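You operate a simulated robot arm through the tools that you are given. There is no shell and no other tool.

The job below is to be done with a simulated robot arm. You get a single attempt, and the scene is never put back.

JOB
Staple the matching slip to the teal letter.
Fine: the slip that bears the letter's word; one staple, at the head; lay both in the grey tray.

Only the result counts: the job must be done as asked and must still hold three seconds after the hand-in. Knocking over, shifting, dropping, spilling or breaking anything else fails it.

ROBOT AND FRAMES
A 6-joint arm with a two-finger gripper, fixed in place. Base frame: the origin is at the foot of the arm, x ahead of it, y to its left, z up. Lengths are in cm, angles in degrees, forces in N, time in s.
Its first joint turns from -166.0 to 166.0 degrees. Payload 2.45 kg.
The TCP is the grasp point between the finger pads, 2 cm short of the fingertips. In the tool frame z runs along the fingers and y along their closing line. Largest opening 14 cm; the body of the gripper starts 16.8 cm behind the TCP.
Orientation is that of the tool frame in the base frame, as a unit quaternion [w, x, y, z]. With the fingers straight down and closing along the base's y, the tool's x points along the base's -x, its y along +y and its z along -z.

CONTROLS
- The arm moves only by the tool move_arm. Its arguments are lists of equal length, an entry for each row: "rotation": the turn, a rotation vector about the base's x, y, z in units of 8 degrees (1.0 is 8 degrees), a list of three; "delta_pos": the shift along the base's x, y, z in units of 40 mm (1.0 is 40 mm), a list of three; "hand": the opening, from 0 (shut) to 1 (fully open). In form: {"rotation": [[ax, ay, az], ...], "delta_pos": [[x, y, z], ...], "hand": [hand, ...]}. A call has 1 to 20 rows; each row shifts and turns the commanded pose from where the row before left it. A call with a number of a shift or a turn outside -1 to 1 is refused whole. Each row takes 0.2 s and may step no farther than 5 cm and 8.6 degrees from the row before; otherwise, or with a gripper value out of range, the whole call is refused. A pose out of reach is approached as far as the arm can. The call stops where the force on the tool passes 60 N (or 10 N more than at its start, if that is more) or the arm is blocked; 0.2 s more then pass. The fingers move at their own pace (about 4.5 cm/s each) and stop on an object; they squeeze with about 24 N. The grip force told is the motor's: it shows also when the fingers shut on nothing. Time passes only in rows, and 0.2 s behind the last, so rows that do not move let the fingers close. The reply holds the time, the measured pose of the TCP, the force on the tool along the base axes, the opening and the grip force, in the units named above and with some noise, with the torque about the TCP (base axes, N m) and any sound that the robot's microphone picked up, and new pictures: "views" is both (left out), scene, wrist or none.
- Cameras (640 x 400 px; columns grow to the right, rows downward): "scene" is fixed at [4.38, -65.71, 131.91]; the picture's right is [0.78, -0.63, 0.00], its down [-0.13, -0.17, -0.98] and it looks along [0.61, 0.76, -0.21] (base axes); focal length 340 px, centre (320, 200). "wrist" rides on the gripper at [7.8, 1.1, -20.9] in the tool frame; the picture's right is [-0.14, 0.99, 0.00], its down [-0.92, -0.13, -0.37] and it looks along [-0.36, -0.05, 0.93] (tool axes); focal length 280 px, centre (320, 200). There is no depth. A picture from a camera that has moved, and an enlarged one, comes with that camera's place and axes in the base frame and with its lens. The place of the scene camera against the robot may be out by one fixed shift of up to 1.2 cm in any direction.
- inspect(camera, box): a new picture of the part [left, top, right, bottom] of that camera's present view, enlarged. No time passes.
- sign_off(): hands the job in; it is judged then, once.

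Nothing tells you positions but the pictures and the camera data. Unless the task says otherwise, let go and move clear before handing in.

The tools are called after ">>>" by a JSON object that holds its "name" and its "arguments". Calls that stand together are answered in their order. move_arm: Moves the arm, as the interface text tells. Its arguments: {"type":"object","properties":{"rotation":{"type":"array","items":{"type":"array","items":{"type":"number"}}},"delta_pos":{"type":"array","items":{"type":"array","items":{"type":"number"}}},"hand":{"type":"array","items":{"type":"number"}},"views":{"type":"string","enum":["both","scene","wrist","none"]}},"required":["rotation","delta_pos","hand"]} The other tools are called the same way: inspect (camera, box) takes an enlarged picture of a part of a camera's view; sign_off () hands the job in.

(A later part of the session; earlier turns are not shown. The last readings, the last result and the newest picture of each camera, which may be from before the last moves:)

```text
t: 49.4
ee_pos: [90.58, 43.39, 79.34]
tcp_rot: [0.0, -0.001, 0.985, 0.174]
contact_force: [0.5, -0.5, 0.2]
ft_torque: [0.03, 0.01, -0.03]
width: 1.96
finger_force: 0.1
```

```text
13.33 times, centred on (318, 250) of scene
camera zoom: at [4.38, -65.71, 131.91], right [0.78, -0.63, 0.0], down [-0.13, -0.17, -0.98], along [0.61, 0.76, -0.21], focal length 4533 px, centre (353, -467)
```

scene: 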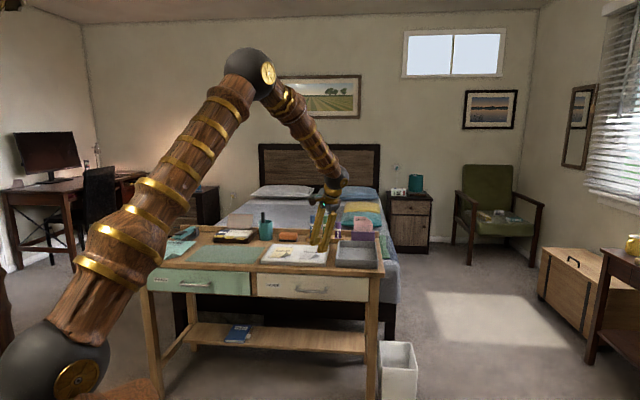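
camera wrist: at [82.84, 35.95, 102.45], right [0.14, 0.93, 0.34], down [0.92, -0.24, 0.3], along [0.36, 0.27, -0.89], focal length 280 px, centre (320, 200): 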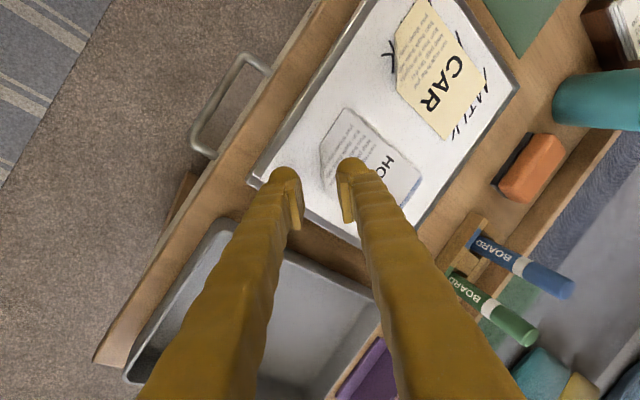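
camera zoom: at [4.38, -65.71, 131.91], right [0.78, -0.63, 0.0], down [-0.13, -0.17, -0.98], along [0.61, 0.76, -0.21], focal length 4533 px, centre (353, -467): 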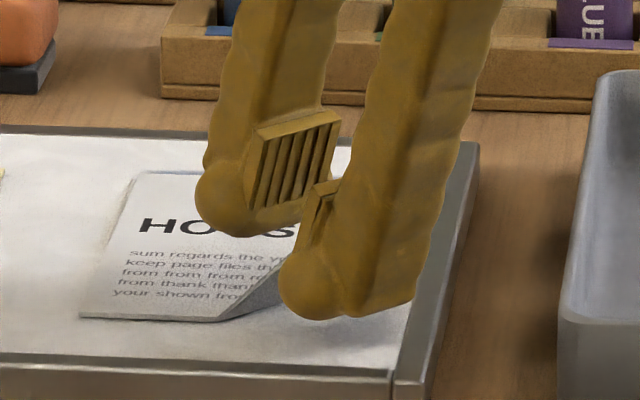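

>>> {"name": "move_arm", "arguments": {"rotation": [[0, 0, 0], [0, 0, 0], [0, 0, 0], [0, 0, 0]], "delta_pos": [[0, 0.0, 0], [0, 0.035, -0.09], [0, 0.035, -0.09], [0, 0.0, 0]], "hand": [0.08, 0.08, 0.08, 0.08], "views": "none"}}

>>> {"name": "inspect", "arguments": {"camera": "scene", "box": [295, 235, 340, 265]}}

>>> {"name": "inspect", "arguments": {"camera": "wrist", "box": [270, 100, 390, 220]}}

```text
t: 50.4
ee_pos: [90.47, 43.63, 78.48]
tcp_rot: [0.001, 0.0, 0.985, 0.174]
contact_force: [0.1, 0.4, -0.3]
ft_torque: [-0.02, -0.01, 0.0]
width: 1.13
finger_force: 0.0
```

```text
13.33 times, centred on (318, 250) of scene
camera zoom: at [4.38, -65.71, 131.91], right [0.78, -0.63, 0.0], down [-0.13, -0.17, -0.98], along [0.61, 0.76, -0.21], focal length 4533 px, centre (353, -467)
```

zoom: 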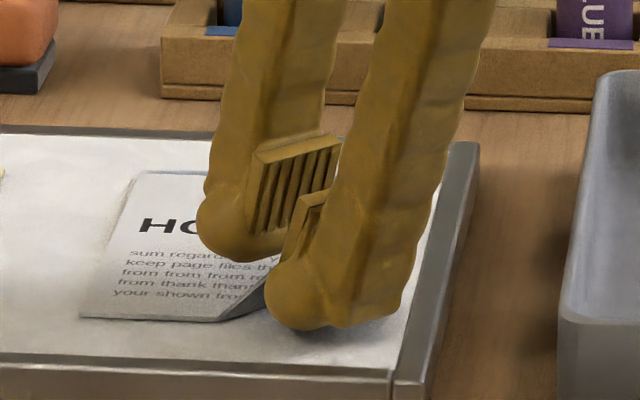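

```text
3.33 times, centred on (330, 160) of wrist
camera zoom: at [82.88, 37.48, 98.55], right [0.14, 0.93, 0.34], down [0.92, -0.24, 0.3], along [0.36, 0.27, -0.89], focal length 935 px, centre (287, 333)
```

zoom: 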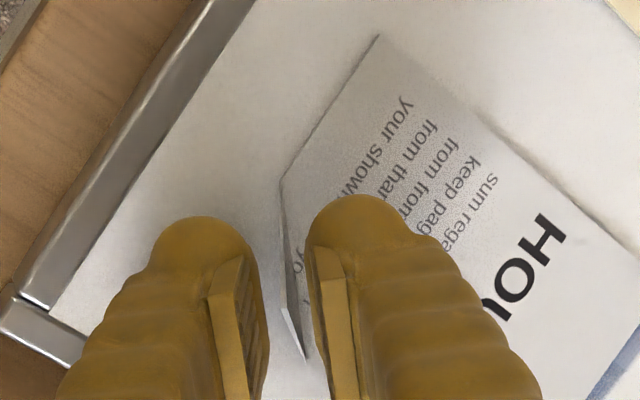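

>>> {"name": "move_arm", "arguments": {"rotation": [[0, 0, 0], [0, 0, 0], [0, 0, 0]], "delta_pos": [[0, 0.025, -0.06], [0, 0.02, -0.05], [0, 0, 0]], "hand": [0.07, 0.06, 0.06], "views": "none"}}

>>> {"name": "inspect", "arguments": {"camera": "wrist", "box": [270, 100, 390, 220]}}

>>> {"name": "inspect", "arguments": {"camera": "scene", "box": [295, 235, 340, 265]}}

```text
t: 51.2
ee_pos: [90.55, 43.71, 78.01]
tcp_rot: [0.0, -0.001, 0.985, 0.174]
contact_force: [-0.2, -1.3, 1.7]
ft_torque: [0.03, -0.03, -0.01]
width: 0.84
finger_force: 0.0
```

```text
3.33 times, centred on (330, 160) of wrist
camera zoom: at [82.87, 37.6, 98.07], right [0.14, 0.93, 0.34], down [0.92, -0.24, 0.3], along [0.36, 0.27, -0.89], focal length 935 px, centre (287, 333)
```

zoom: 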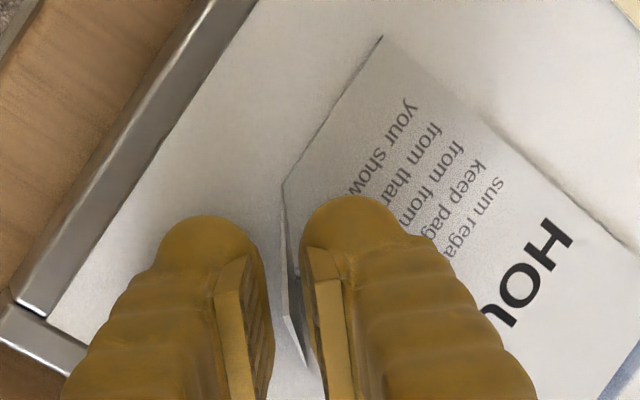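

```text
13.33 times, centred on (318, 250) of scene
camera zoom: at [4.38, -65.71, 131.91], right [0.78, -0.63, 0.0], down [-0.13, -0.17, -0.98], along [0.61, 0.76, -0.21], focal length 4533 px, centre (353, -467)
```

zoom: 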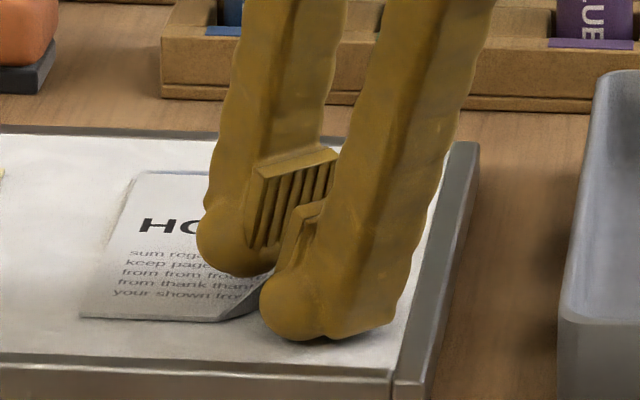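

>>> {"name": "move_arm", "arguments": {"rotation": [[0, 0, 0], [0, 0, 0], [0, 0, 0]], "delta_pos": [[0, 0, 0], [0, 0, 0], [0, 0, 0]], "hand": [0, 0, 0], "views": "none"}}

>>> {"name": "inspect", "arguments": {"camera": "wrist", "box": [270, 100, 390, 220]}}

```text
t: 52.0
ee_pos: [90.68, 43.7, 78.15]
tcp_rot: [0.0, -0.001, 0.985, 0.174]
contact_force: [0.5, 0.7, -0.2]
ft_torque: [0.0, 0.02, -0.01]
width: 0.63
finger_force: 14.5
```

```text
3.33 times, centred on (330, 160) of wrist
camera zoom: at [82.88, 37.6, 98.08], right [0.14, 0.93, 0.34], down [0.92, -0.24, 0.3], along [0.36, 0.27, -0.89], focal length 935 px, centre (287, 333)
```

zoom: 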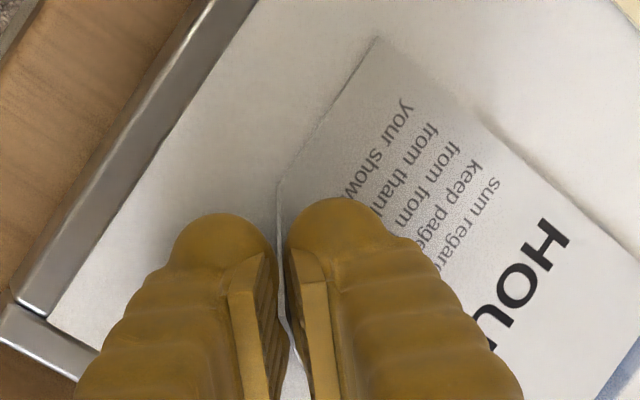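

Gripped with the same 0.6 cm reading as the letter's flap. I'll lift it gently.

>>> {"name": "move_arm", "arguments": {"rotation": [[0, 0, 0], [0, 0, 0], [0, 0, 0], [0, 0, 0]], "delta_pos": [[0, 0, 0.25], [0, 0, 0.4], [-0.1, -0.1, 0.5], [0, 0, 0]], "hand": [0, 0, 0, 0]}}

>>> {"name": "inspect", "arguments": {"camera": "wrist", "box": [270, 80, 450, 240]}}

>>> {"name": "inspect", "arguments": {"camera": "scene", "box": [275, 215, 345, 265]}}

```text
t: 53.0
ee_pos: [90.15, 43.45, 82.66]
tcp_rot: [0.0, -0.001, 0.985, 0.174]
contact_force: [0.4, -0.1, 0.8]
ft_torque: [0.0, 0.01, 0.03]
width: 0.58
finger_force: 14.3
camera wrist: at [82.54, 37.29, 102.55], right [0.14, 0.93, 0.34], down [0.92, -0.24, 0.3], along [0.36, 0.27, -0.89], focal length 280 px, centre (320, 200)
```

scene: 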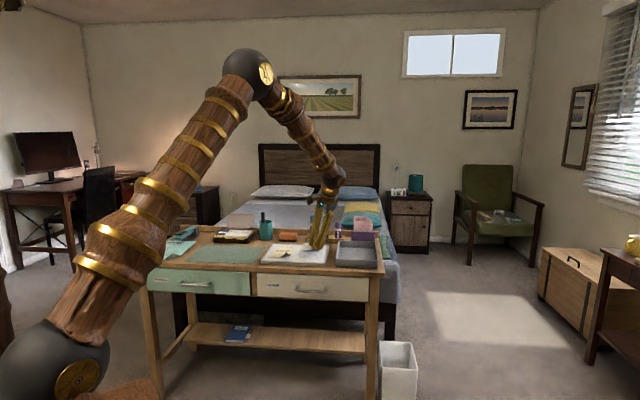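
wrist: 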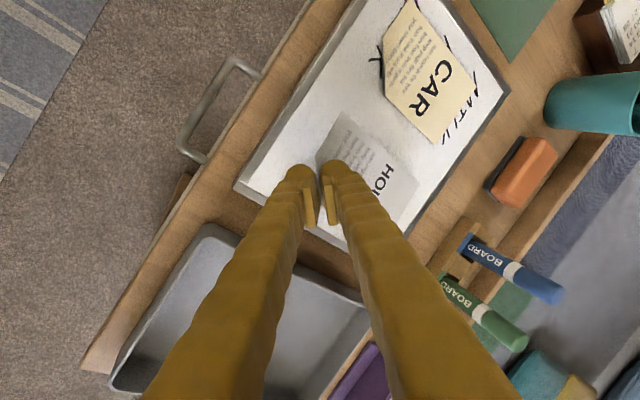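

```text
2.50 times, centred on (360, 160) of wrist
camera zoom: at [82.54, 37.29, 102.55], right [0.14, 0.93, 0.34], down [0.92, -0.24, 0.3], along [0.36, 0.27, -0.89], focal length 701 px, centre (220, 300)
```

zoom: 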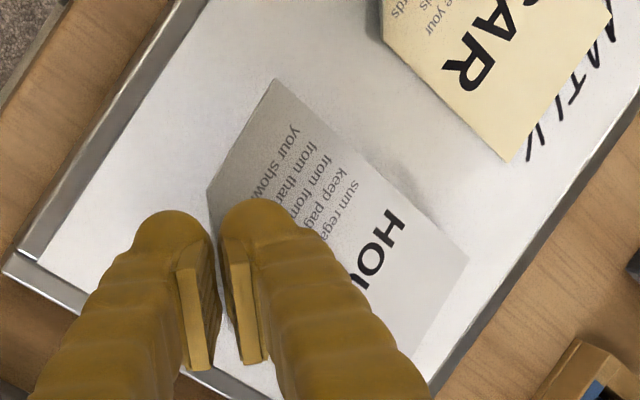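

```text
8.00 times, centred on (310, 240) of scene
camera zoom: at [4.38, -65.71, 131.91], right [0.78, -0.63, 0.0], down [-0.13, -0.17, -0.98], along [0.61, 0.76, -0.21], focal length 2720 px, centre (400, -120)
```

zoom: 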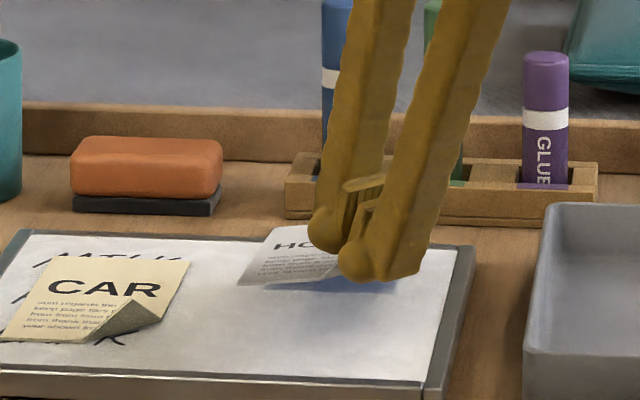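

The slip is free but droops about 10° at the head. I'll correct its tilt while pulling back from the board.

>>> {"name": "move_arm", "arguments": {"rotation": [[0.656, 0.269, 0], [0.656, 0.269, 0], [0, 0, 0], [0, 0, 0]], "delta_pos": [[-0.4, -0.4, 0.3], [-0.5, -0.5, 0.3], [-0.5, -0.3, 0.2], [0, 0, 0]], "hand": [0, 0, 0, 0]}}

>>> {"name": "inspect", "arguments": {"camera": "wrist", "box": [270, 80, 450, 240]}}

>>> {"name": "inspect", "arguments": {"camera": "scene", "box": [255, 215, 345, 275]}}

```text
t: 54.0
ee_pos: [84.58, 38.79, 85.87]
tcp_rot: [-0.036, 0.005, 0.964, 0.264]
contact_force: [0.2, 0.0, 0.5]
ft_torque: [-0.03, 0.0, -0.04]
width: 0.61
finger_force: 14.1
camera wrist: at [78.4, 29.01, 104.87], right [0.17, 0.85, 0.49], down [0.94, -0.29, 0.18], along [0.3, 0.43, -0.85], focal length 280 px, centre (320, 200)
```

scene: 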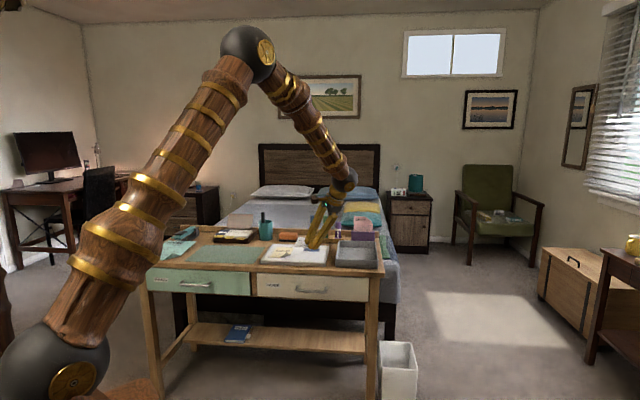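
wrist: 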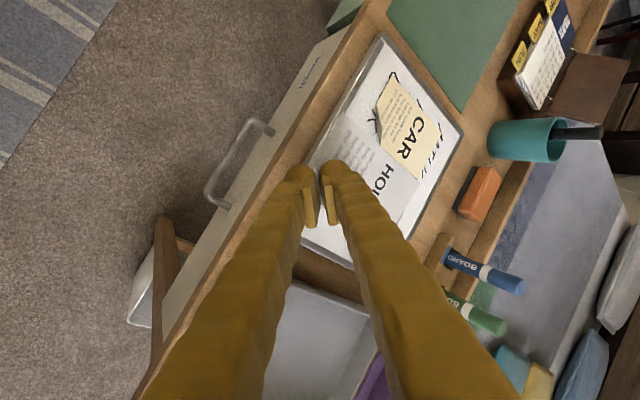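

```text
2.50 times, centred on (360, 160) of wrist
camera zoom: at [78.4, 29.01, 104.87], right [0.17, 0.85, 0.49], down [0.94, -0.29, 0.18], along [0.3, 0.43, -0.85], focal length 701 px, centre (220, 300)
```

zoom: 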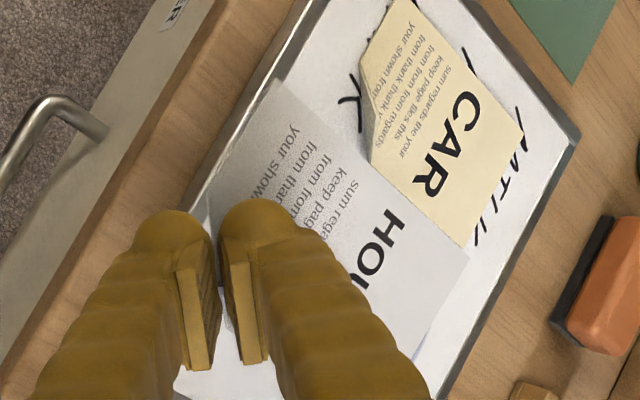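

```text
6.67 times, centred on (300, 245) of scene
camera zoom: at [4.38, -65.71, 131.91], right [0.78, -0.63, 0.0], down [-0.13, -0.17, -0.98], along [0.61, 0.76, -0.21], focal length 2266 px, centre (453, -100)
```

zoom: 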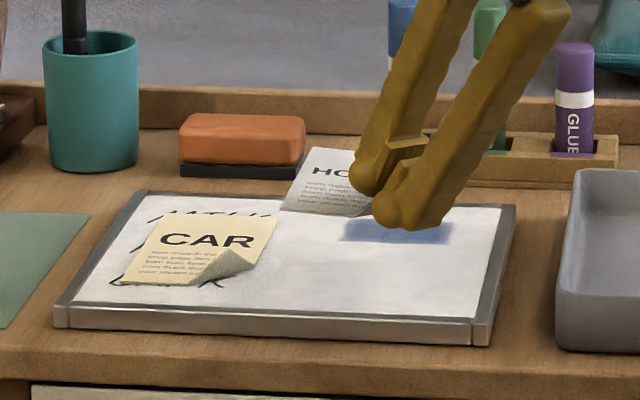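

The slip is level now. To keep clear of the letter's own raised flap, I'll bring the slip in from the right side of the stapler's throat. First I'll fly along the desk front and then out to a start point right of the stapler.

>>> {"name": "move_arm", "arguments": {"rotation": [[0, 0, 0], [0, 0, 0], [0, 0, 0], [0, 0, 0], [0, 0, 0], [0, 0, 0], [0, 0, 0], [0, 0, 0], [0, 0, 0], [0, 0, 0], [0, 0, 0], [0, 0, 0], [0, 0, 0], [0, 0, 0], [0, 0, 0], [0, 0, 0]], "delta_pos": [[-0.35, 0.35, 0.1], [-0.6, 0.6, 0.1], [-0.7, 0.7, 0], [-0.7, 0.7, 0], [-0.7, 0.7, 0], [-0.7, 0.7, 0], [-0.7, 0.7, 0], [-0.7, 0.7, 0], [-0.7, 0.7, 0], [-0.7, 0.7, 0], [-0.7, 0.7, 0], [-0.7, 0.7, 0], [-0.7, 0.7, 0], [-0.7, 0.7, 0], [-0.55, 0.55, 0], [0, 0, 0]], "hand": [0, 0, 0, 0, 0, 0, 0, 0, 0, 0, 0, 0, 0, 0, 0, 0]}}

>>> {"name": "inspect", "arguments": {"camera": "wrist", "box": [270, 40, 510, 260]}}

```text
t: 57.4
ee_pos: [44.9, 78.21, 86.69]
tcp_rot: [-0.036, 0.006, 0.964, 0.263]
contact_force: [0.2, 0.3, 1.1]
ft_torque: [0.01, 0.0, 0.0]
width: 0.58
finger_force: 14.3
camera wrist: at [38.63, 68.48, 105.71], right [0.17, 0.85, 0.49], down [0.94, -0.29, 0.18], along [0.3, 0.43, -0.85], focal length 280 px, centre (320, 200)
```

scene: 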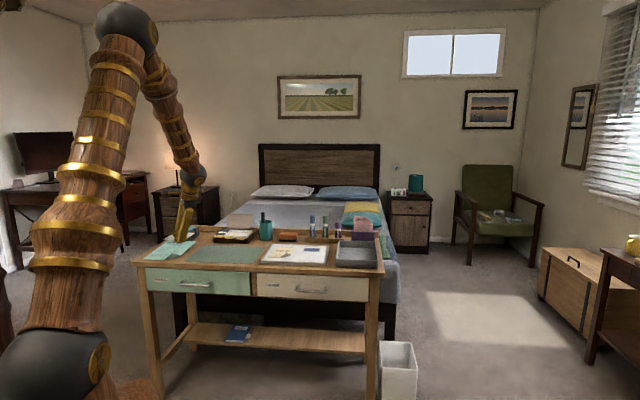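
wrist: 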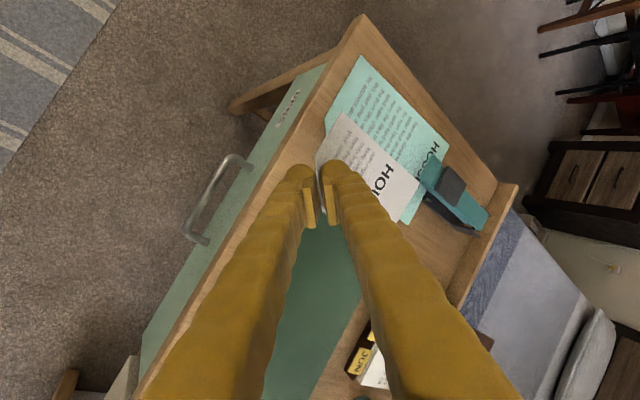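

```text
1.82 times, centred on (390, 150) of wrist
camera zoom: at [38.63, 68.48, 105.71], right [0.17, 0.85, 0.49], down [0.94, -0.29, 0.18], along [0.3, 0.43, -0.85], focal length 510 px, centre (193, 291)
```

zoom: 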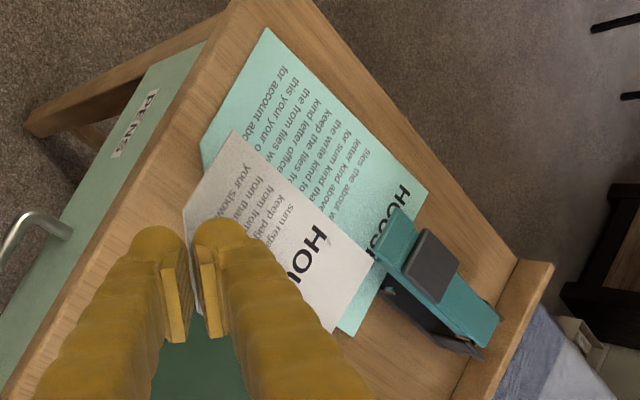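

>>> {"name": "move_arm", "arguments": {"rotation": [[0, 0, 0], [0, 0, 0], [0, 0, 0], [0, 0, 0], [0, 0, 0], [0, 0, 0]], "delta_pos": [[0.6, 0.62, 0], [0.7, 0.72, 0], [0.65, 0.65, 0], [0, 0, -0.6], [0, 0, -0.7], [0, 0, 0]], "hand": [0, 0, 0, 0, 0, 0]}}

>>> {"name": "inspect", "arguments": {"camera": "wrist", "box": [300, 60, 500, 240]}}

>>> {"name": "inspect", "arguments": {"camera": "scene", "box": [165, 215, 235, 260]}}

```text
t: 58.8
ee_pos: [52.68, 86.12, 81.41]
tcp_rot: [-0.036, 0.005, 0.964, 0.263]
contact_force: [0.0, -1.4, -0.2]
ft_torque: [0.05, 0.04, 0.03]
width: 0.61
finger_force: 14.1
camera wrist: at [46.48, 76.32, 100.41], right [0.17, 0.85, 0.49], down [0.94, -0.29, 0.18], along [0.3, 0.43, -0.85], focal length 280 px, centre (320, 200)
```

scene: 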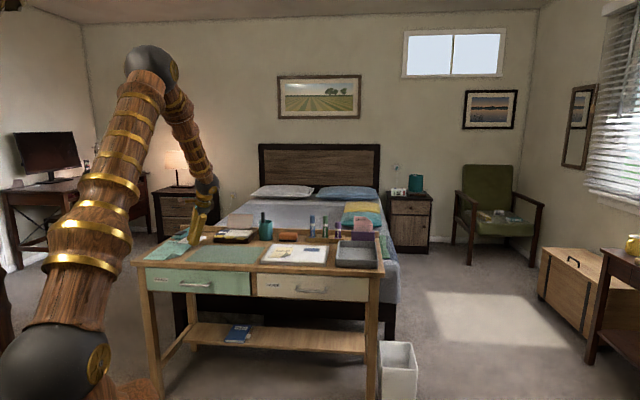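
wrist: 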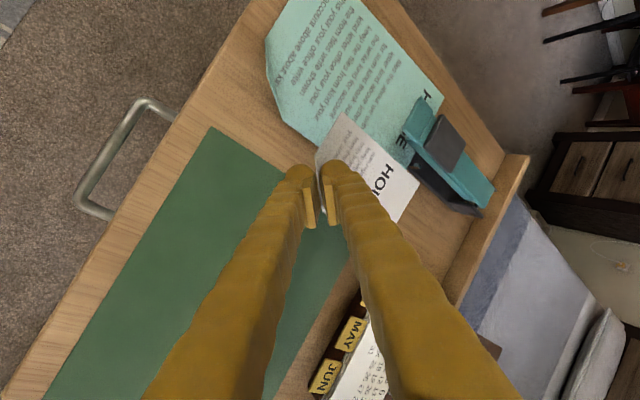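

```text
2.22 times, centred on (400, 150) of wrist
camera zoom: at [46.48, 76.32, 100.41], right [0.17, 0.85, 0.49], down [0.94, -0.29, 0.18], along [0.3, 0.43, -0.85], focal length 623 px, centre (142, 311)
```

zoom: 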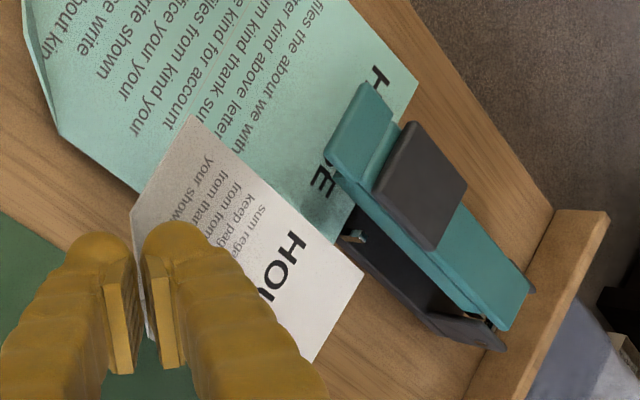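

```text
8.89 times, centred on (200, 238) of scene
camera zoom: at [4.38, -65.71, 131.91], right [0.78, -0.63, 0.0], down [-0.13, -0.17, -0.98], along [0.61, 0.76, -0.21], focal length 3022 px, centre (1387, -133)
```

zoom: 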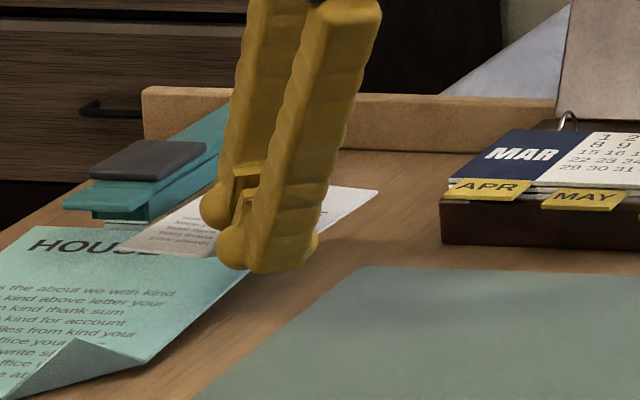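

>>> {"name": "move_arm", "arguments": {"rotation": [[0, 0, 0], [0, 0, 0], [0, 0, 0]], "delta_pos": [[-0.02, -0.02, -0.3], [-0.02, -0.02, -0.3], [0, 0, 0]], "hand": [0, 0, 0], "views": "none"}}

>>> {"name": "inspect", "arguments": {"camera": "wrist", "box": [300, 60, 500, 240]}}

>>> {"name": "inspect", "arguments": {"camera": "scene", "box": [165, 215, 235, 260]}}

```text
t: 59.6
ee_pos: [52.61, 85.98, 79.13]
tcp_rot: [-0.036, 0.005, 0.964, 0.263]
contact_force: [-0.3, 0.4, 0.0]
ft_torque: [0.02, -0.03, 0.02]
width: 0.62
finger_force: 14.0
```

```text
2.22 times, centred on (400, 150) of wrist
camera zoom: at [46.35, 76.19, 98.14], right [0.17, 0.85, 0.49], down [0.94, -0.29, 0.18], along [0.3, 0.43, -0.85], focal length 623 px, centre (142, 311)
```

zoom: 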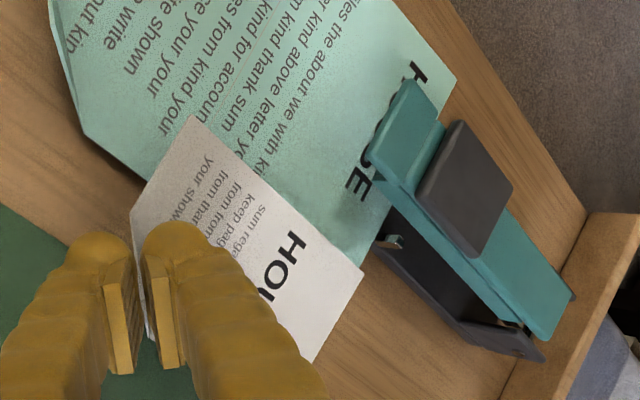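

```text
8.89 times, centred on (200, 238) of scene
camera zoom: at [4.38, -65.71, 131.91], right [0.78, -0.63, 0.0], down [-0.13, -0.17, -0.98], along [0.61, 0.76, -0.21], focal length 3022 px, centre (1387, -133)
```

zoom: 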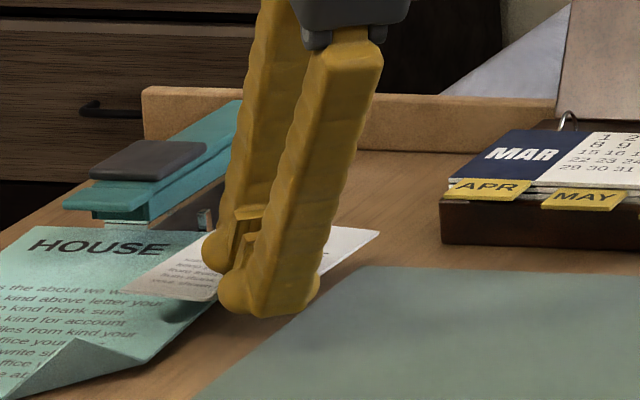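

Now slide the slip sideways into the throat, watching the force.

>>> {"name": "move_arm", "arguments": {"rotation": [[0, 0, 0], [0, 0, 0], [0, 0, 0], [0, 0, 0]], "delta_pos": [[-0.2, 0.2, 0], [-0.22, 0.22, 0], [-0.2, 0.2, 0], [0, 0, 0]], "hand": [0, 0, 0, 0], "views": "none"}}

>>> {"name": "inspect", "arguments": {"camera": "wrist", "box": [300, 60, 500, 240]}}

>>> {"name": "inspect", "arguments": {"camera": "scene", "box": [165, 215, 235, 260]}}

```text
t: 60.6
ee_pos: [50.11, 88.53, 78.94]
tcp_rot: [-0.037, 0.005, 0.964, 0.264]
contact_force: [-0.2, 0.2, 0.0]
ft_torque: [0.05, 0.04, 0.0]
width: 0.62
finger_force: 13.8
```

```text
2.22 times, centred on (400, 150) of wrist
camera zoom: at [43.88, 78.74, 98.04], right [0.17, 0.85, 0.49], down [0.94, -0.29, 0.18], along [0.3, 0.43, -0.85], focal length 623 px, centre (142, 311)
```

zoom: 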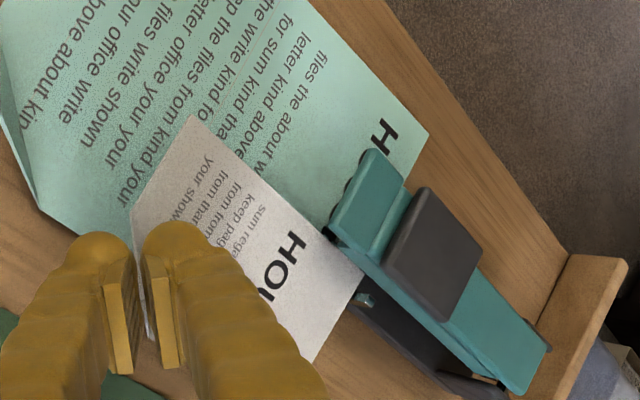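

```text
8.89 times, centred on (200, 238) of scene
camera zoom: at [4.38, -65.71, 131.91], right [0.78, -0.63, 0.0], down [-0.13, -0.17, -0.98], along [0.61, 0.76, -0.21], focal length 3022 px, centre (1387, -133)
```

zoom: 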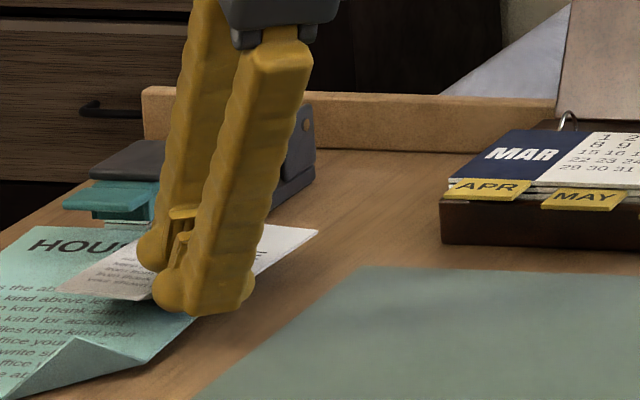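

>>> {"name": "move_arm", "arguments": {"rotation": [[0, 0, 0], [0, 0, 0], [0, 0, 0], [0, 0, 0]], "delta_pos": [[-0.15, 0.15, 0], [-0.15, 0.15, 0], [-0.15, 0.15, 0], [0, 0, 0]], "hand": [0, 0, 0, 0], "views": "none"}}

>>> {"name": "inspect", "arguments": {"camera": "wrist", "box": [300, 60, 500, 240]}}

>>> {"name": "inspect", "arguments": {"camera": "scene", "box": [165, 215, 235, 260]}}

```text
t: 61.6
ee_pos: [48.19, 90.41, 79.08]
tcp_rot: [-0.036, 0.007, 0.964, 0.264]
contact_force: [-0.2, -0.9, 0.2]
ft_torque: [0.01, -0.03, -0.05]
width: 0.61
finger_force: 13.9
```

```text
2.22 times, centred on (400, 150) of wrist
camera zoom: at [42.02, 80.56, 98.09], right [0.17, 0.85, 0.49], down [0.94, -0.29, 0.18], along [0.3, 0.43, -0.85], focal length 623 px, centre (142, 311)
```

zoom: 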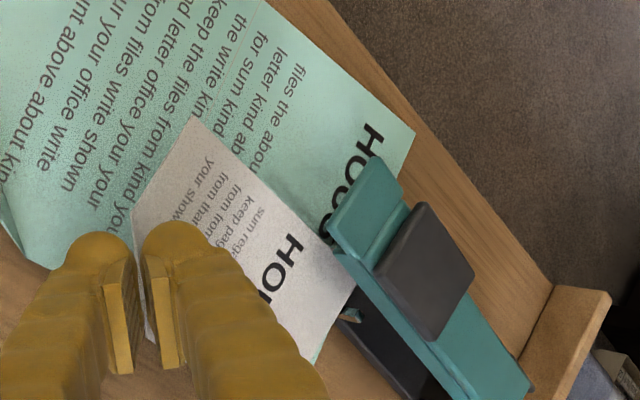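

```text
8.89 times, centred on (200, 238) of scene
camera zoom: at [4.38, -65.71, 131.91], right [0.78, -0.63, 0.0], down [-0.13, -0.17, -0.98], along [0.61, 0.76, -0.21], focal length 3022 px, centre (1387, -133)
```

zoom: 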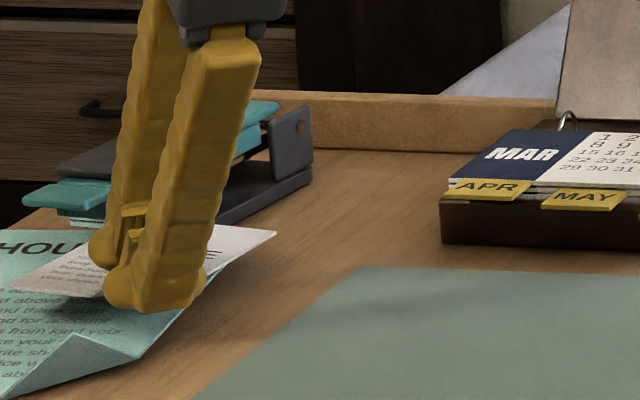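

The slip caught the stapler's head instead of passing beneath it, and the stapler's nose has swung left by about 2.5 cm. I'll back off and take stock.

>>> {"name": "move_arm", "arguments": {"rotation": [[0, 0, 0], [0, 0, 0], [0, 0, 0], [0, 0, 0]], "delta_pos": [[0.3, -0.3, 0], [0.4, -0.4, 0.1], [0.4, -0.4, 0.3], [0, 0, 0]], "hand": [0, 0, 0, 0]}}

>>> {"name": "inspect", "arguments": {"camera": "wrist", "box": [300, 40, 520, 240]}}

>>> {"name": "inspect", "arguments": {"camera": "scene", "box": [150, 215, 235, 265]}}

```text
t: 62.6
ee_pos: [52.84, 86.09, 80.55]
tcp_rot: [-0.036, 0.006, 0.964, 0.263]
contact_force: [-0.7, 0.7, -0.7]
ft_torque: [-0.02, 0.01, 0.01]
width: 0.59
finger_force: 14.2
camera wrist: at [46.62, 76.28, 99.6], right [0.17, 0.85, 0.49], down [0.94, -0.29, 0.18], along [0.3, 0.43, -0.85], focal length 280 px, centre (320, 200)
```

scene: 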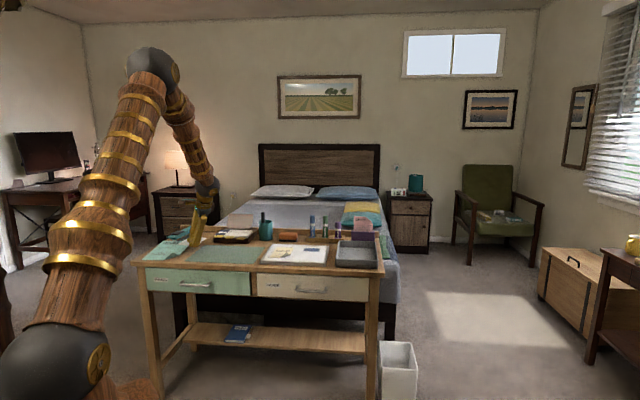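
wrist: 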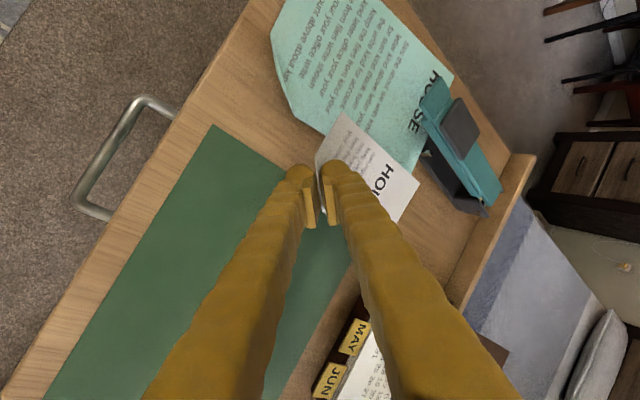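

```text
2.00 times, centred on (410, 140) of wrist
camera zoom: at [46.62, 76.28, 99.6], right [0.17, 0.85, 0.49], down [0.94, -0.29, 0.18], along [0.3, 0.43, -0.85], focal length 561 px, centre (140, 320)
```

zoom: 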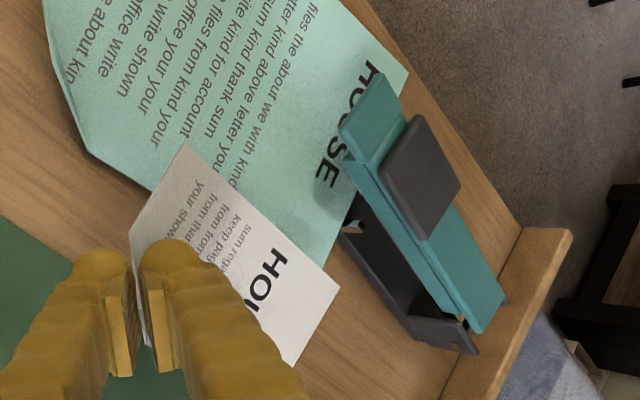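

```text
7.53 times, centred on (192, 240) of scene
camera zoom: at [4.38, -65.71, 131.91], right [0.78, -0.63, 0.0], down [-0.13, -0.17, -0.98], along [0.61, 0.76, -0.21], focal length 2560 px, centre (1280, -101)
```

zoom: 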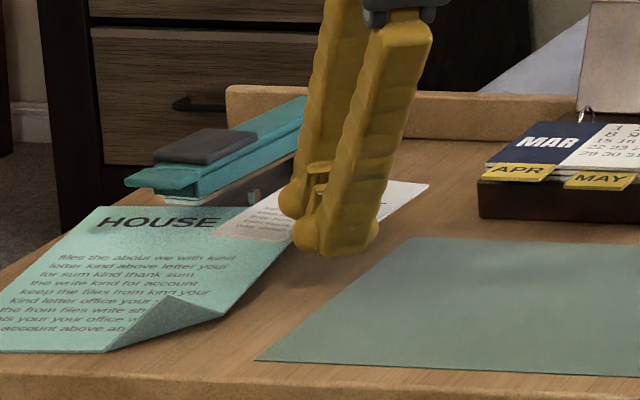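

The letter is still well placed: the anvil now lies about 1.9 cm inside its head edge and near its centre. The slip went in too high, so I'll pitch it head-down by 6° and lower it before trying from the side again.

>>> {"name": "move_arm", "arguments": {"rotation": [[-0.7, 0.37, 0], [0, 0, 0], [0, 0, 0]], "delta_pos": [[0, 0, 0], [0, 0, -0.15], [0, 0, 0]], "hand": [0, 0, 0], "views": "none"}}

>>> {"name": "inspect", "arguments": {"camera": "wrist", "box": [300, 40, 520, 240]}}

>>> {"name": "inspect", "arguments": {"camera": "scene", "box": [165, 220, 225, 260]}}

```text
t: 63.4
ee_pos: [52.81, 85.99, 80.04]
tcp_rot: [-0.062, 0.014, 0.974, 0.216]
contact_force: [-0.4, 0.4, 0.2]
ft_torque: [0.01, 0.0, -0.04]
width: 0.58
finger_force: 14.4
```

```text
2.00 times, centred on (410, 140) of wrist
camera zoom: at [47.62, 78.17, 100.22], right [0.19, 0.9, 0.4], down [0.95, -0.27, 0.16], along [0.25, 0.35, -0.9], focal length 561 px, centre (140, 320)
```

zoom: 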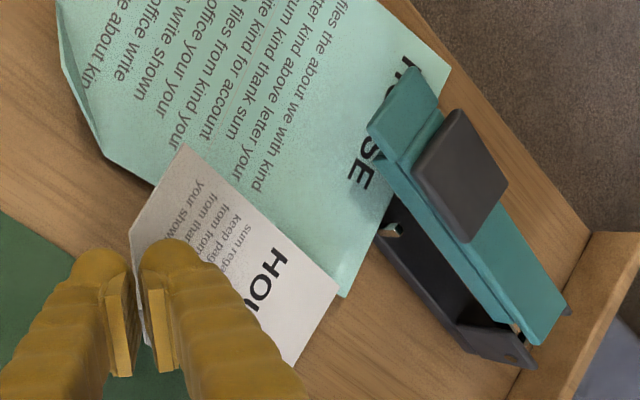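

```text
10.00 times, centred on (195, 240) of scene
camera zoom: at [4.38, -65.71, 131.91], right [0.78, -0.63, 0.0], down [-0.13, -0.17, -0.98], along [0.61, 0.76, -0.21], focal length 3400 px, centre (1570, -200)
```

zoom: 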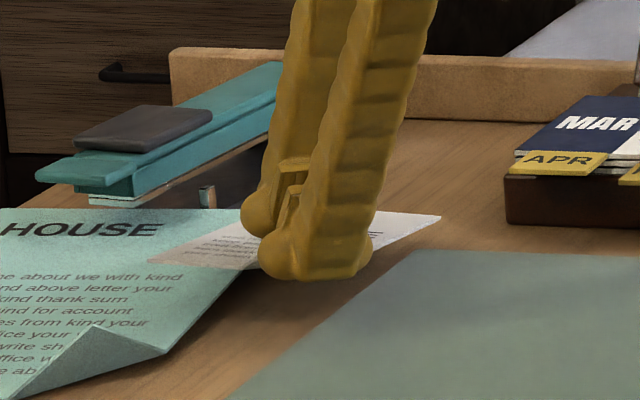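

Heights check out: the slip's head corner is about 0.8 cm above the letter and well below the stapler's head. I'll lower it 3 mm and move left in stages.

>>> {"name": "move_arm", "arguments": {"rotation": [[0, 0, 0], [0, 0, 0], [0, 0, 0], [0, 0, 0], [0, 0, 0], [0, 0, 0]], "delta_pos": [[0, 0, -0.08], [-0.2, 0.2, 0], [-0.2, 0.2, 0], [-0.2, 0.2, 0], [-0.2, 0.2, 0], [0, 0, 0]], "hand": [0, 0, 0, 0, 0, 0], "views": "none"}}

>>> {"name": "inspect", "arguments": {"camera": "wrist", "box": [300, 40, 520, 240]}}

>>> {"name": "inspect", "arguments": {"camera": "scene", "box": [165, 220, 225, 260]}}

```text
t: 64.8
ee_pos: [49.61, 89.18, 79.66]
tcp_rot: [-0.062, 0.014, 0.974, 0.216]
contact_force: [0.6, 0.4, -0.5]
ft_torque: [-0.05, -0.01, 0.02]
width: 0.6
finger_force: 13.9
```

```text
2.00 times, centred on (410, 140) of wrist
camera zoom: at [44.35, 81.37, 99.94], right [0.19, 0.9, 0.4], down [0.95, -0.27, 0.16], along [0.25, 0.35, -0.9], focal length 561 px, centre (140, 320)
```

zoom: 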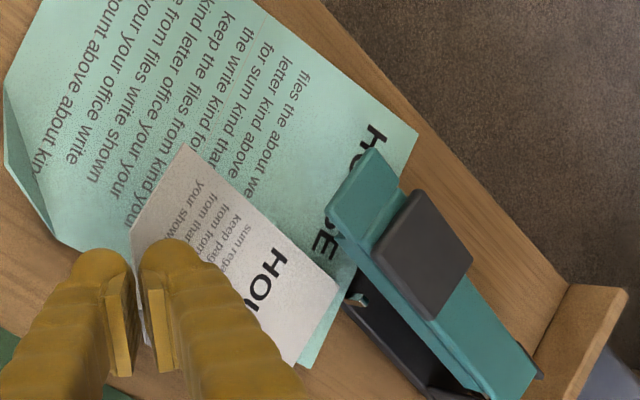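

```text
10.00 times, centred on (195, 240) of scene
camera zoom: at [4.38, -65.71, 131.91], right [0.78, -0.63, 0.0], down [-0.13, -0.17, -0.98], along [0.61, 0.76, -0.21], focal length 3400 px, centre (1570, -200)
```

zoom: 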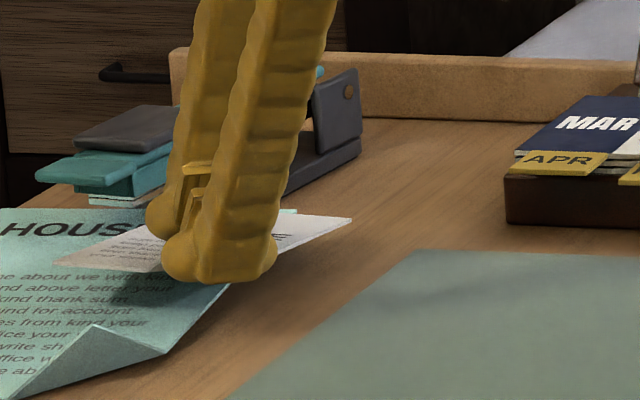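

>>> {"name": "move_arm", "arguments": {"rotation": [[0, 0, 0], [0, 0, 0], [0, 0, 0]], "delta_pos": [[-0.17, 0.17, 0], [-0.17, 0.17, 0], [0, 0, 0]], "hand": [0, 0, 0], "views": "none"}}

>>> {"name": "inspect", "arguments": {"camera": "wrist", "box": [300, 40, 520, 240]}}

>>> {"name": "inspect", "arguments": {"camera": "scene", "box": [165, 220, 225, 260]}}

```text
t: 65.6
ee_pos: [48.09, 90.55, 79.81]
tcp_rot: [-0.061, 0.013, 0.974, 0.216]
contact_force: [-0.4, 0.1, 0.6]
ft_torque: [0.0, 0.02, 0.0]
width: 0.6
finger_force: 13.9
```

```text
2.00 times, centred on (410, 140) of wrist
camera zoom: at [43.01, 82.61, 99.92], right [0.19, 0.9, 0.4], down [0.95, -0.27, 0.16], along [0.25, 0.35, -0.9], focal length 561 px, centre (140, 320)
```

zoom: 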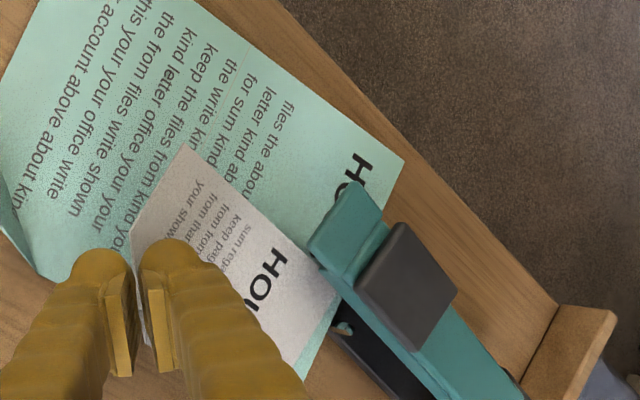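

```text
10.00 times, centred on (195, 240) of scene
camera zoom: at [4.38, -65.71, 131.91], right [0.78, -0.63, 0.0], down [-0.13, -0.17, -0.98], along [0.61, 0.76, -0.21], focal length 3400 px, centre (1570, -200)
```

zoom: 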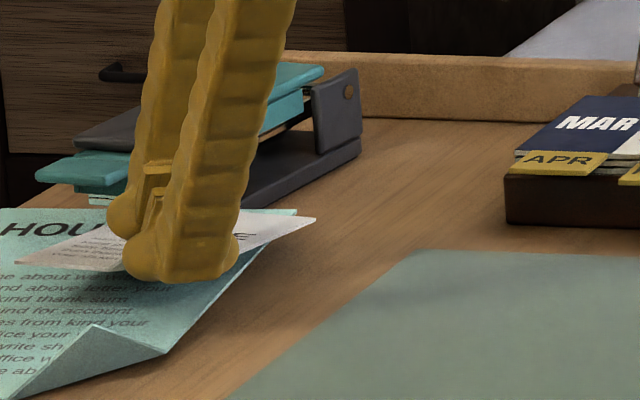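

>>> {"name": "move_arm", "arguments": {"rotation": [[0, 0, 0], [0, 0, 0], [0, 0, 0]], "delta_pos": [[-0.14, 0.14, 0], [-0.14, 0.14, 0], [0, 0, 0]], "hand": [0, 0, 0], "views": "none"}}

>>> {"name": "inspect", "arguments": {"camera": "wrist", "box": [300, 40, 520, 240]}}

>>> {"name": "inspect", "arguments": {"camera": "scene", "box": [165, 220, 225, 260]}}

```text
t: 66.4
ee_pos: [47.04, 91.56, 79.77]
tcp_rot: [-0.061, 0.014, 0.974, 0.216]
contact_force: [0.3, 0.9, -0.9]
ft_torque: [-0.03, 0.01, 0.03]
width: 0.6
finger_force: 14.0
```

```text
2.00 times, centred on (410, 140) of wrist
camera zoom: at [41.82, 83.69, 99.91], right [0.19, 0.9, 0.4], down [0.95, -0.27, 0.16], along [0.25, 0.35, -0.9], focal length 561 px, centre (140, 320)
```

zoom: 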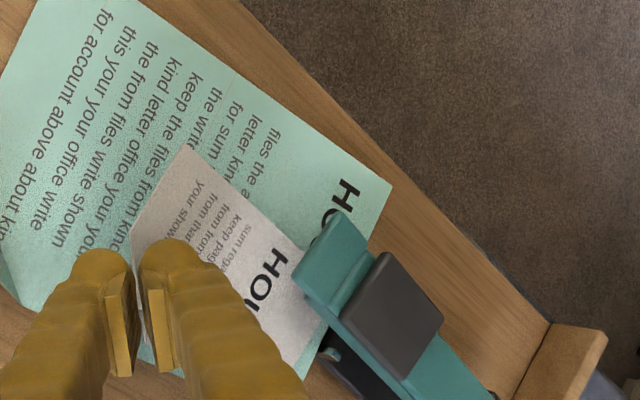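

```text
10.00 times, centred on (195, 240) of scene
camera zoom: at [4.38, -65.71, 131.91], right [0.78, -0.63, 0.0], down [-0.13, -0.17, -0.98], along [0.61, 0.76, -0.21], focal length 3400 px, centre (1570, -200)
```

zoom: 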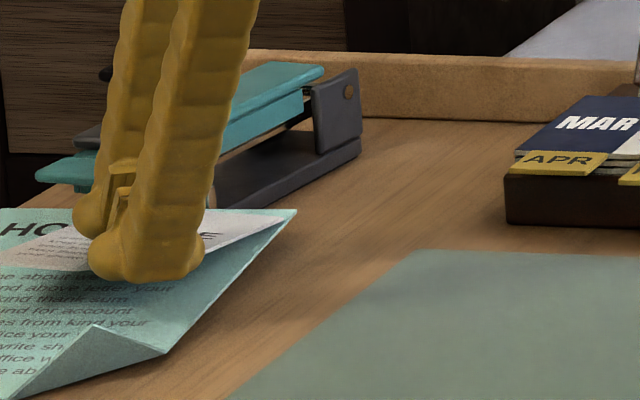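

>>> {"name": "move_arm", "arguments": {"rotation": [[0, 0, 0], [0, 0, 0], [0, 0, 0], [0, 0, 0]], "delta_pos": [[-0.17, 0.17, 0], [-0.17, 0.17, 0], [-0.15, 0.15, 0], [0, 0, 0]], "hand": [0, 0, 0, 0], "views": "none"}}

>>> {"name": "inspect", "arguments": {"camera": "wrist", "box": [300, 40, 520, 240]}}

>>> {"name": "inspect", "arguments": {"camera": "scene", "box": [150, 215, 225, 260]}}

```text
t: 67.4
ee_pos: [45.15, 93.44, 79.66]
tcp_rot: [-0.06, 0.013, 0.974, 0.216]
contact_force: [0.0, -0.5, -0.1]
ft_torque: [0.02, 0.0, 0.02]
width: 0.6
finger_force: 14.3
```

```text
2.00 times, centred on (410, 140) of wrist
camera zoom: at [39.88, 85.69, 99.9], right [0.19, 0.9, 0.4], down [0.95, -0.27, 0.16], along [0.25, 0.35, -0.9], focal length 561 px, centre (140, 320)
```

zoom: 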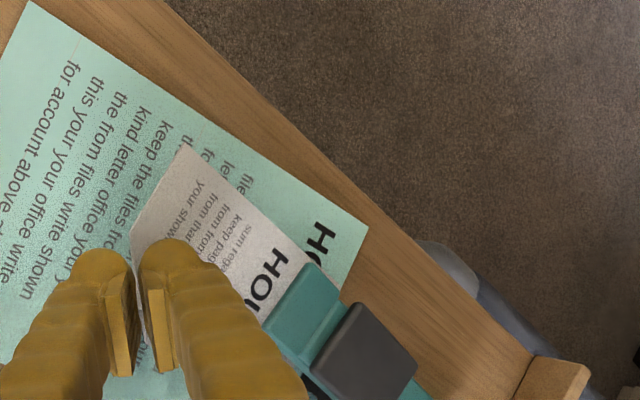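

```text
8.53 times, centred on (188, 238) of scene
camera zoom: at [4.38, -65.71, 131.91], right [0.78, -0.63, 0.0], down [-0.13, -0.17, -0.98], along [0.61, 0.76, -0.21], focal length 2901 px, centre (1451, -120)
```

zoom: 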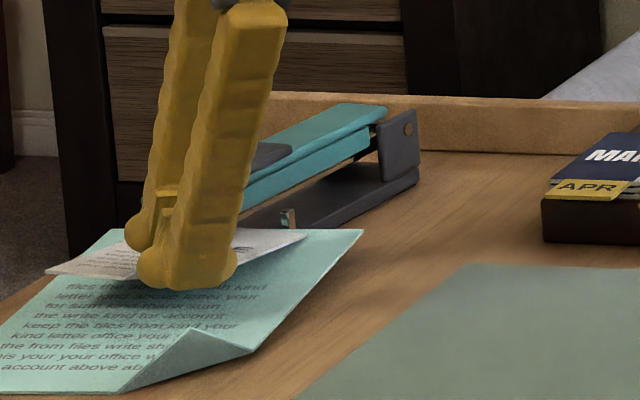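

The slip is under the stapler's head and the stapler stayed put. Now I'll level the slip down onto the letter before letting go.

>>> {"name": "move_arm", "arguments": {"rotation": [[0.173, -0.18, 0], [0.173, -0.18, 0], [0.173, -0.18, 0], [0, 0, 0]], "delta_pos": [[-0.017, -0.017, -0.115], [-0.017, -0.017, -0.115], [-0.017, -0.017, -0.115], [0, 0, 0]], "hand": [0, 0, 0, 0], "views": "none"}}

>>> {"name": "inspect", "arguments": {"camera": "wrist", "box": [300, 40, 520, 240]}}

>>> {"name": "inspect", "arguments": {"camera": "scene", "box": [150, 215, 225, 260]}}

```text
t: 68.4
ee_pos: [44.84, 93.26, 78.43]
tcp_rot: [-0.025, 0.003, 0.967, 0.252]
contact_force: [-0.4, 0.3, -0.8]
ft_torque: [-0.02, 0.0, 0.01]
width: 0.58
finger_force: 14.2
```

```text
2.00 times, centred on (410, 140) of wrist
camera zoom: at [38.22, 84.05, 97.49], right [0.16, 0.87, 0.48], down [0.93, -0.29, 0.21], along [0.32, 0.41, -0.85], focal length 561 px, centre (140, 320)
```

zoom: 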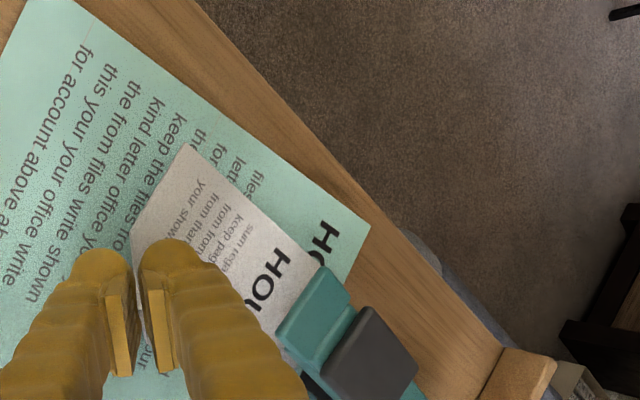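

```text
8.53 times, centred on (188, 238) of scene
camera zoom: at [4.38, -65.71, 131.91], right [0.78, -0.63, 0.0], down [-0.13, -0.17, -0.98], along [0.61, 0.76, -0.21], focal length 2901 px, centre (1451, -120)
```

zoom: 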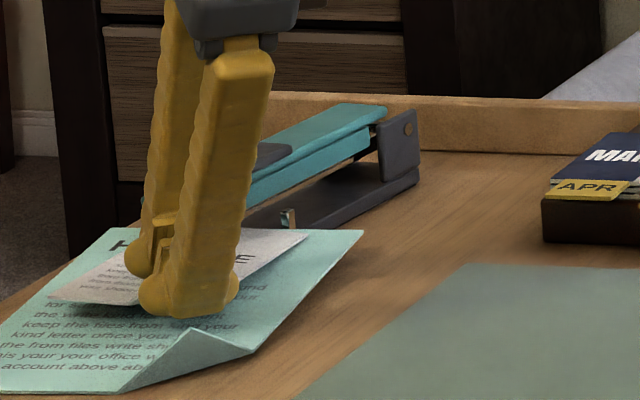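

>>> {"name": "move_arm", "arguments": {"rotation": [[0, 0, 0], [0, 0, 0], [0, 0, 0], [0, 0, 0]], "delta_pos": [[0, 0, -0.06], [0, 0, 0], [0, 0, 0], [0, 0, 0]], "hand": [0, 0.08, 0.13, 0.13], "views": "none"}}

>>> {"name": "inspect", "arguments": {"camera": "wrist", "box": [300, 40, 520, 240]}}

>>> {"name": "inspect", "arguments": {"camera": "scene", "box": [150, 215, 225, 260]}}

```text
t: 69.4
ee_pos: [44.93, 93.3, 78.12]
tcp_rot: [-0.024, 0.003, 0.968, 0.252]
contact_force: [0.4, 0.0, -0.5]
ft_torque: [0.06, 0.02, 0.0]
width: 1.81
finger_force: 0.0
```

```text
2.00 times, centred on (410, 140) of wrist
camera zoom: at [38.2, 84.06, 97.26], right [0.16, 0.87, 0.47], down [0.93, -0.29, 0.21], along [0.32, 0.41, -0.85], focal length 561 px, centre (140, 320)
```

zoom: 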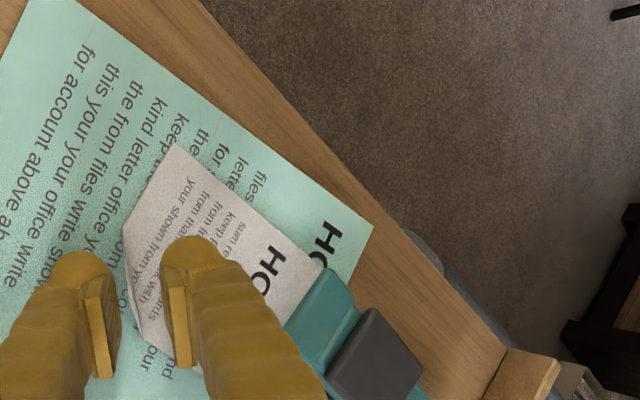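

```text
8.53 times, centred on (188, 238) of scene
camera zoom: at [4.38, -65.71, 131.91], right [0.78, -0.63, 0.0], down [-0.13, -0.17, -0.98], along [0.61, 0.76, -0.21], focal length 2901 px, centre (1451, -120)
```

zoom: 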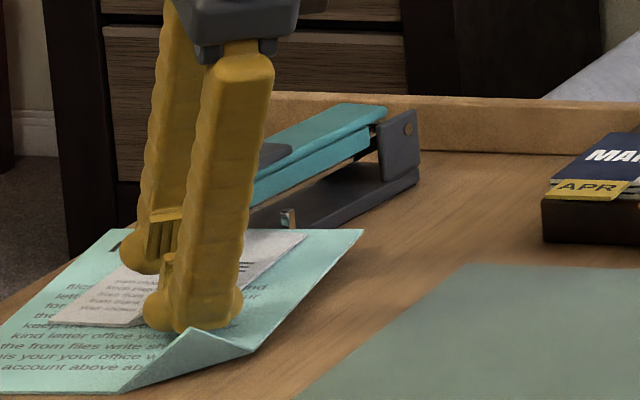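

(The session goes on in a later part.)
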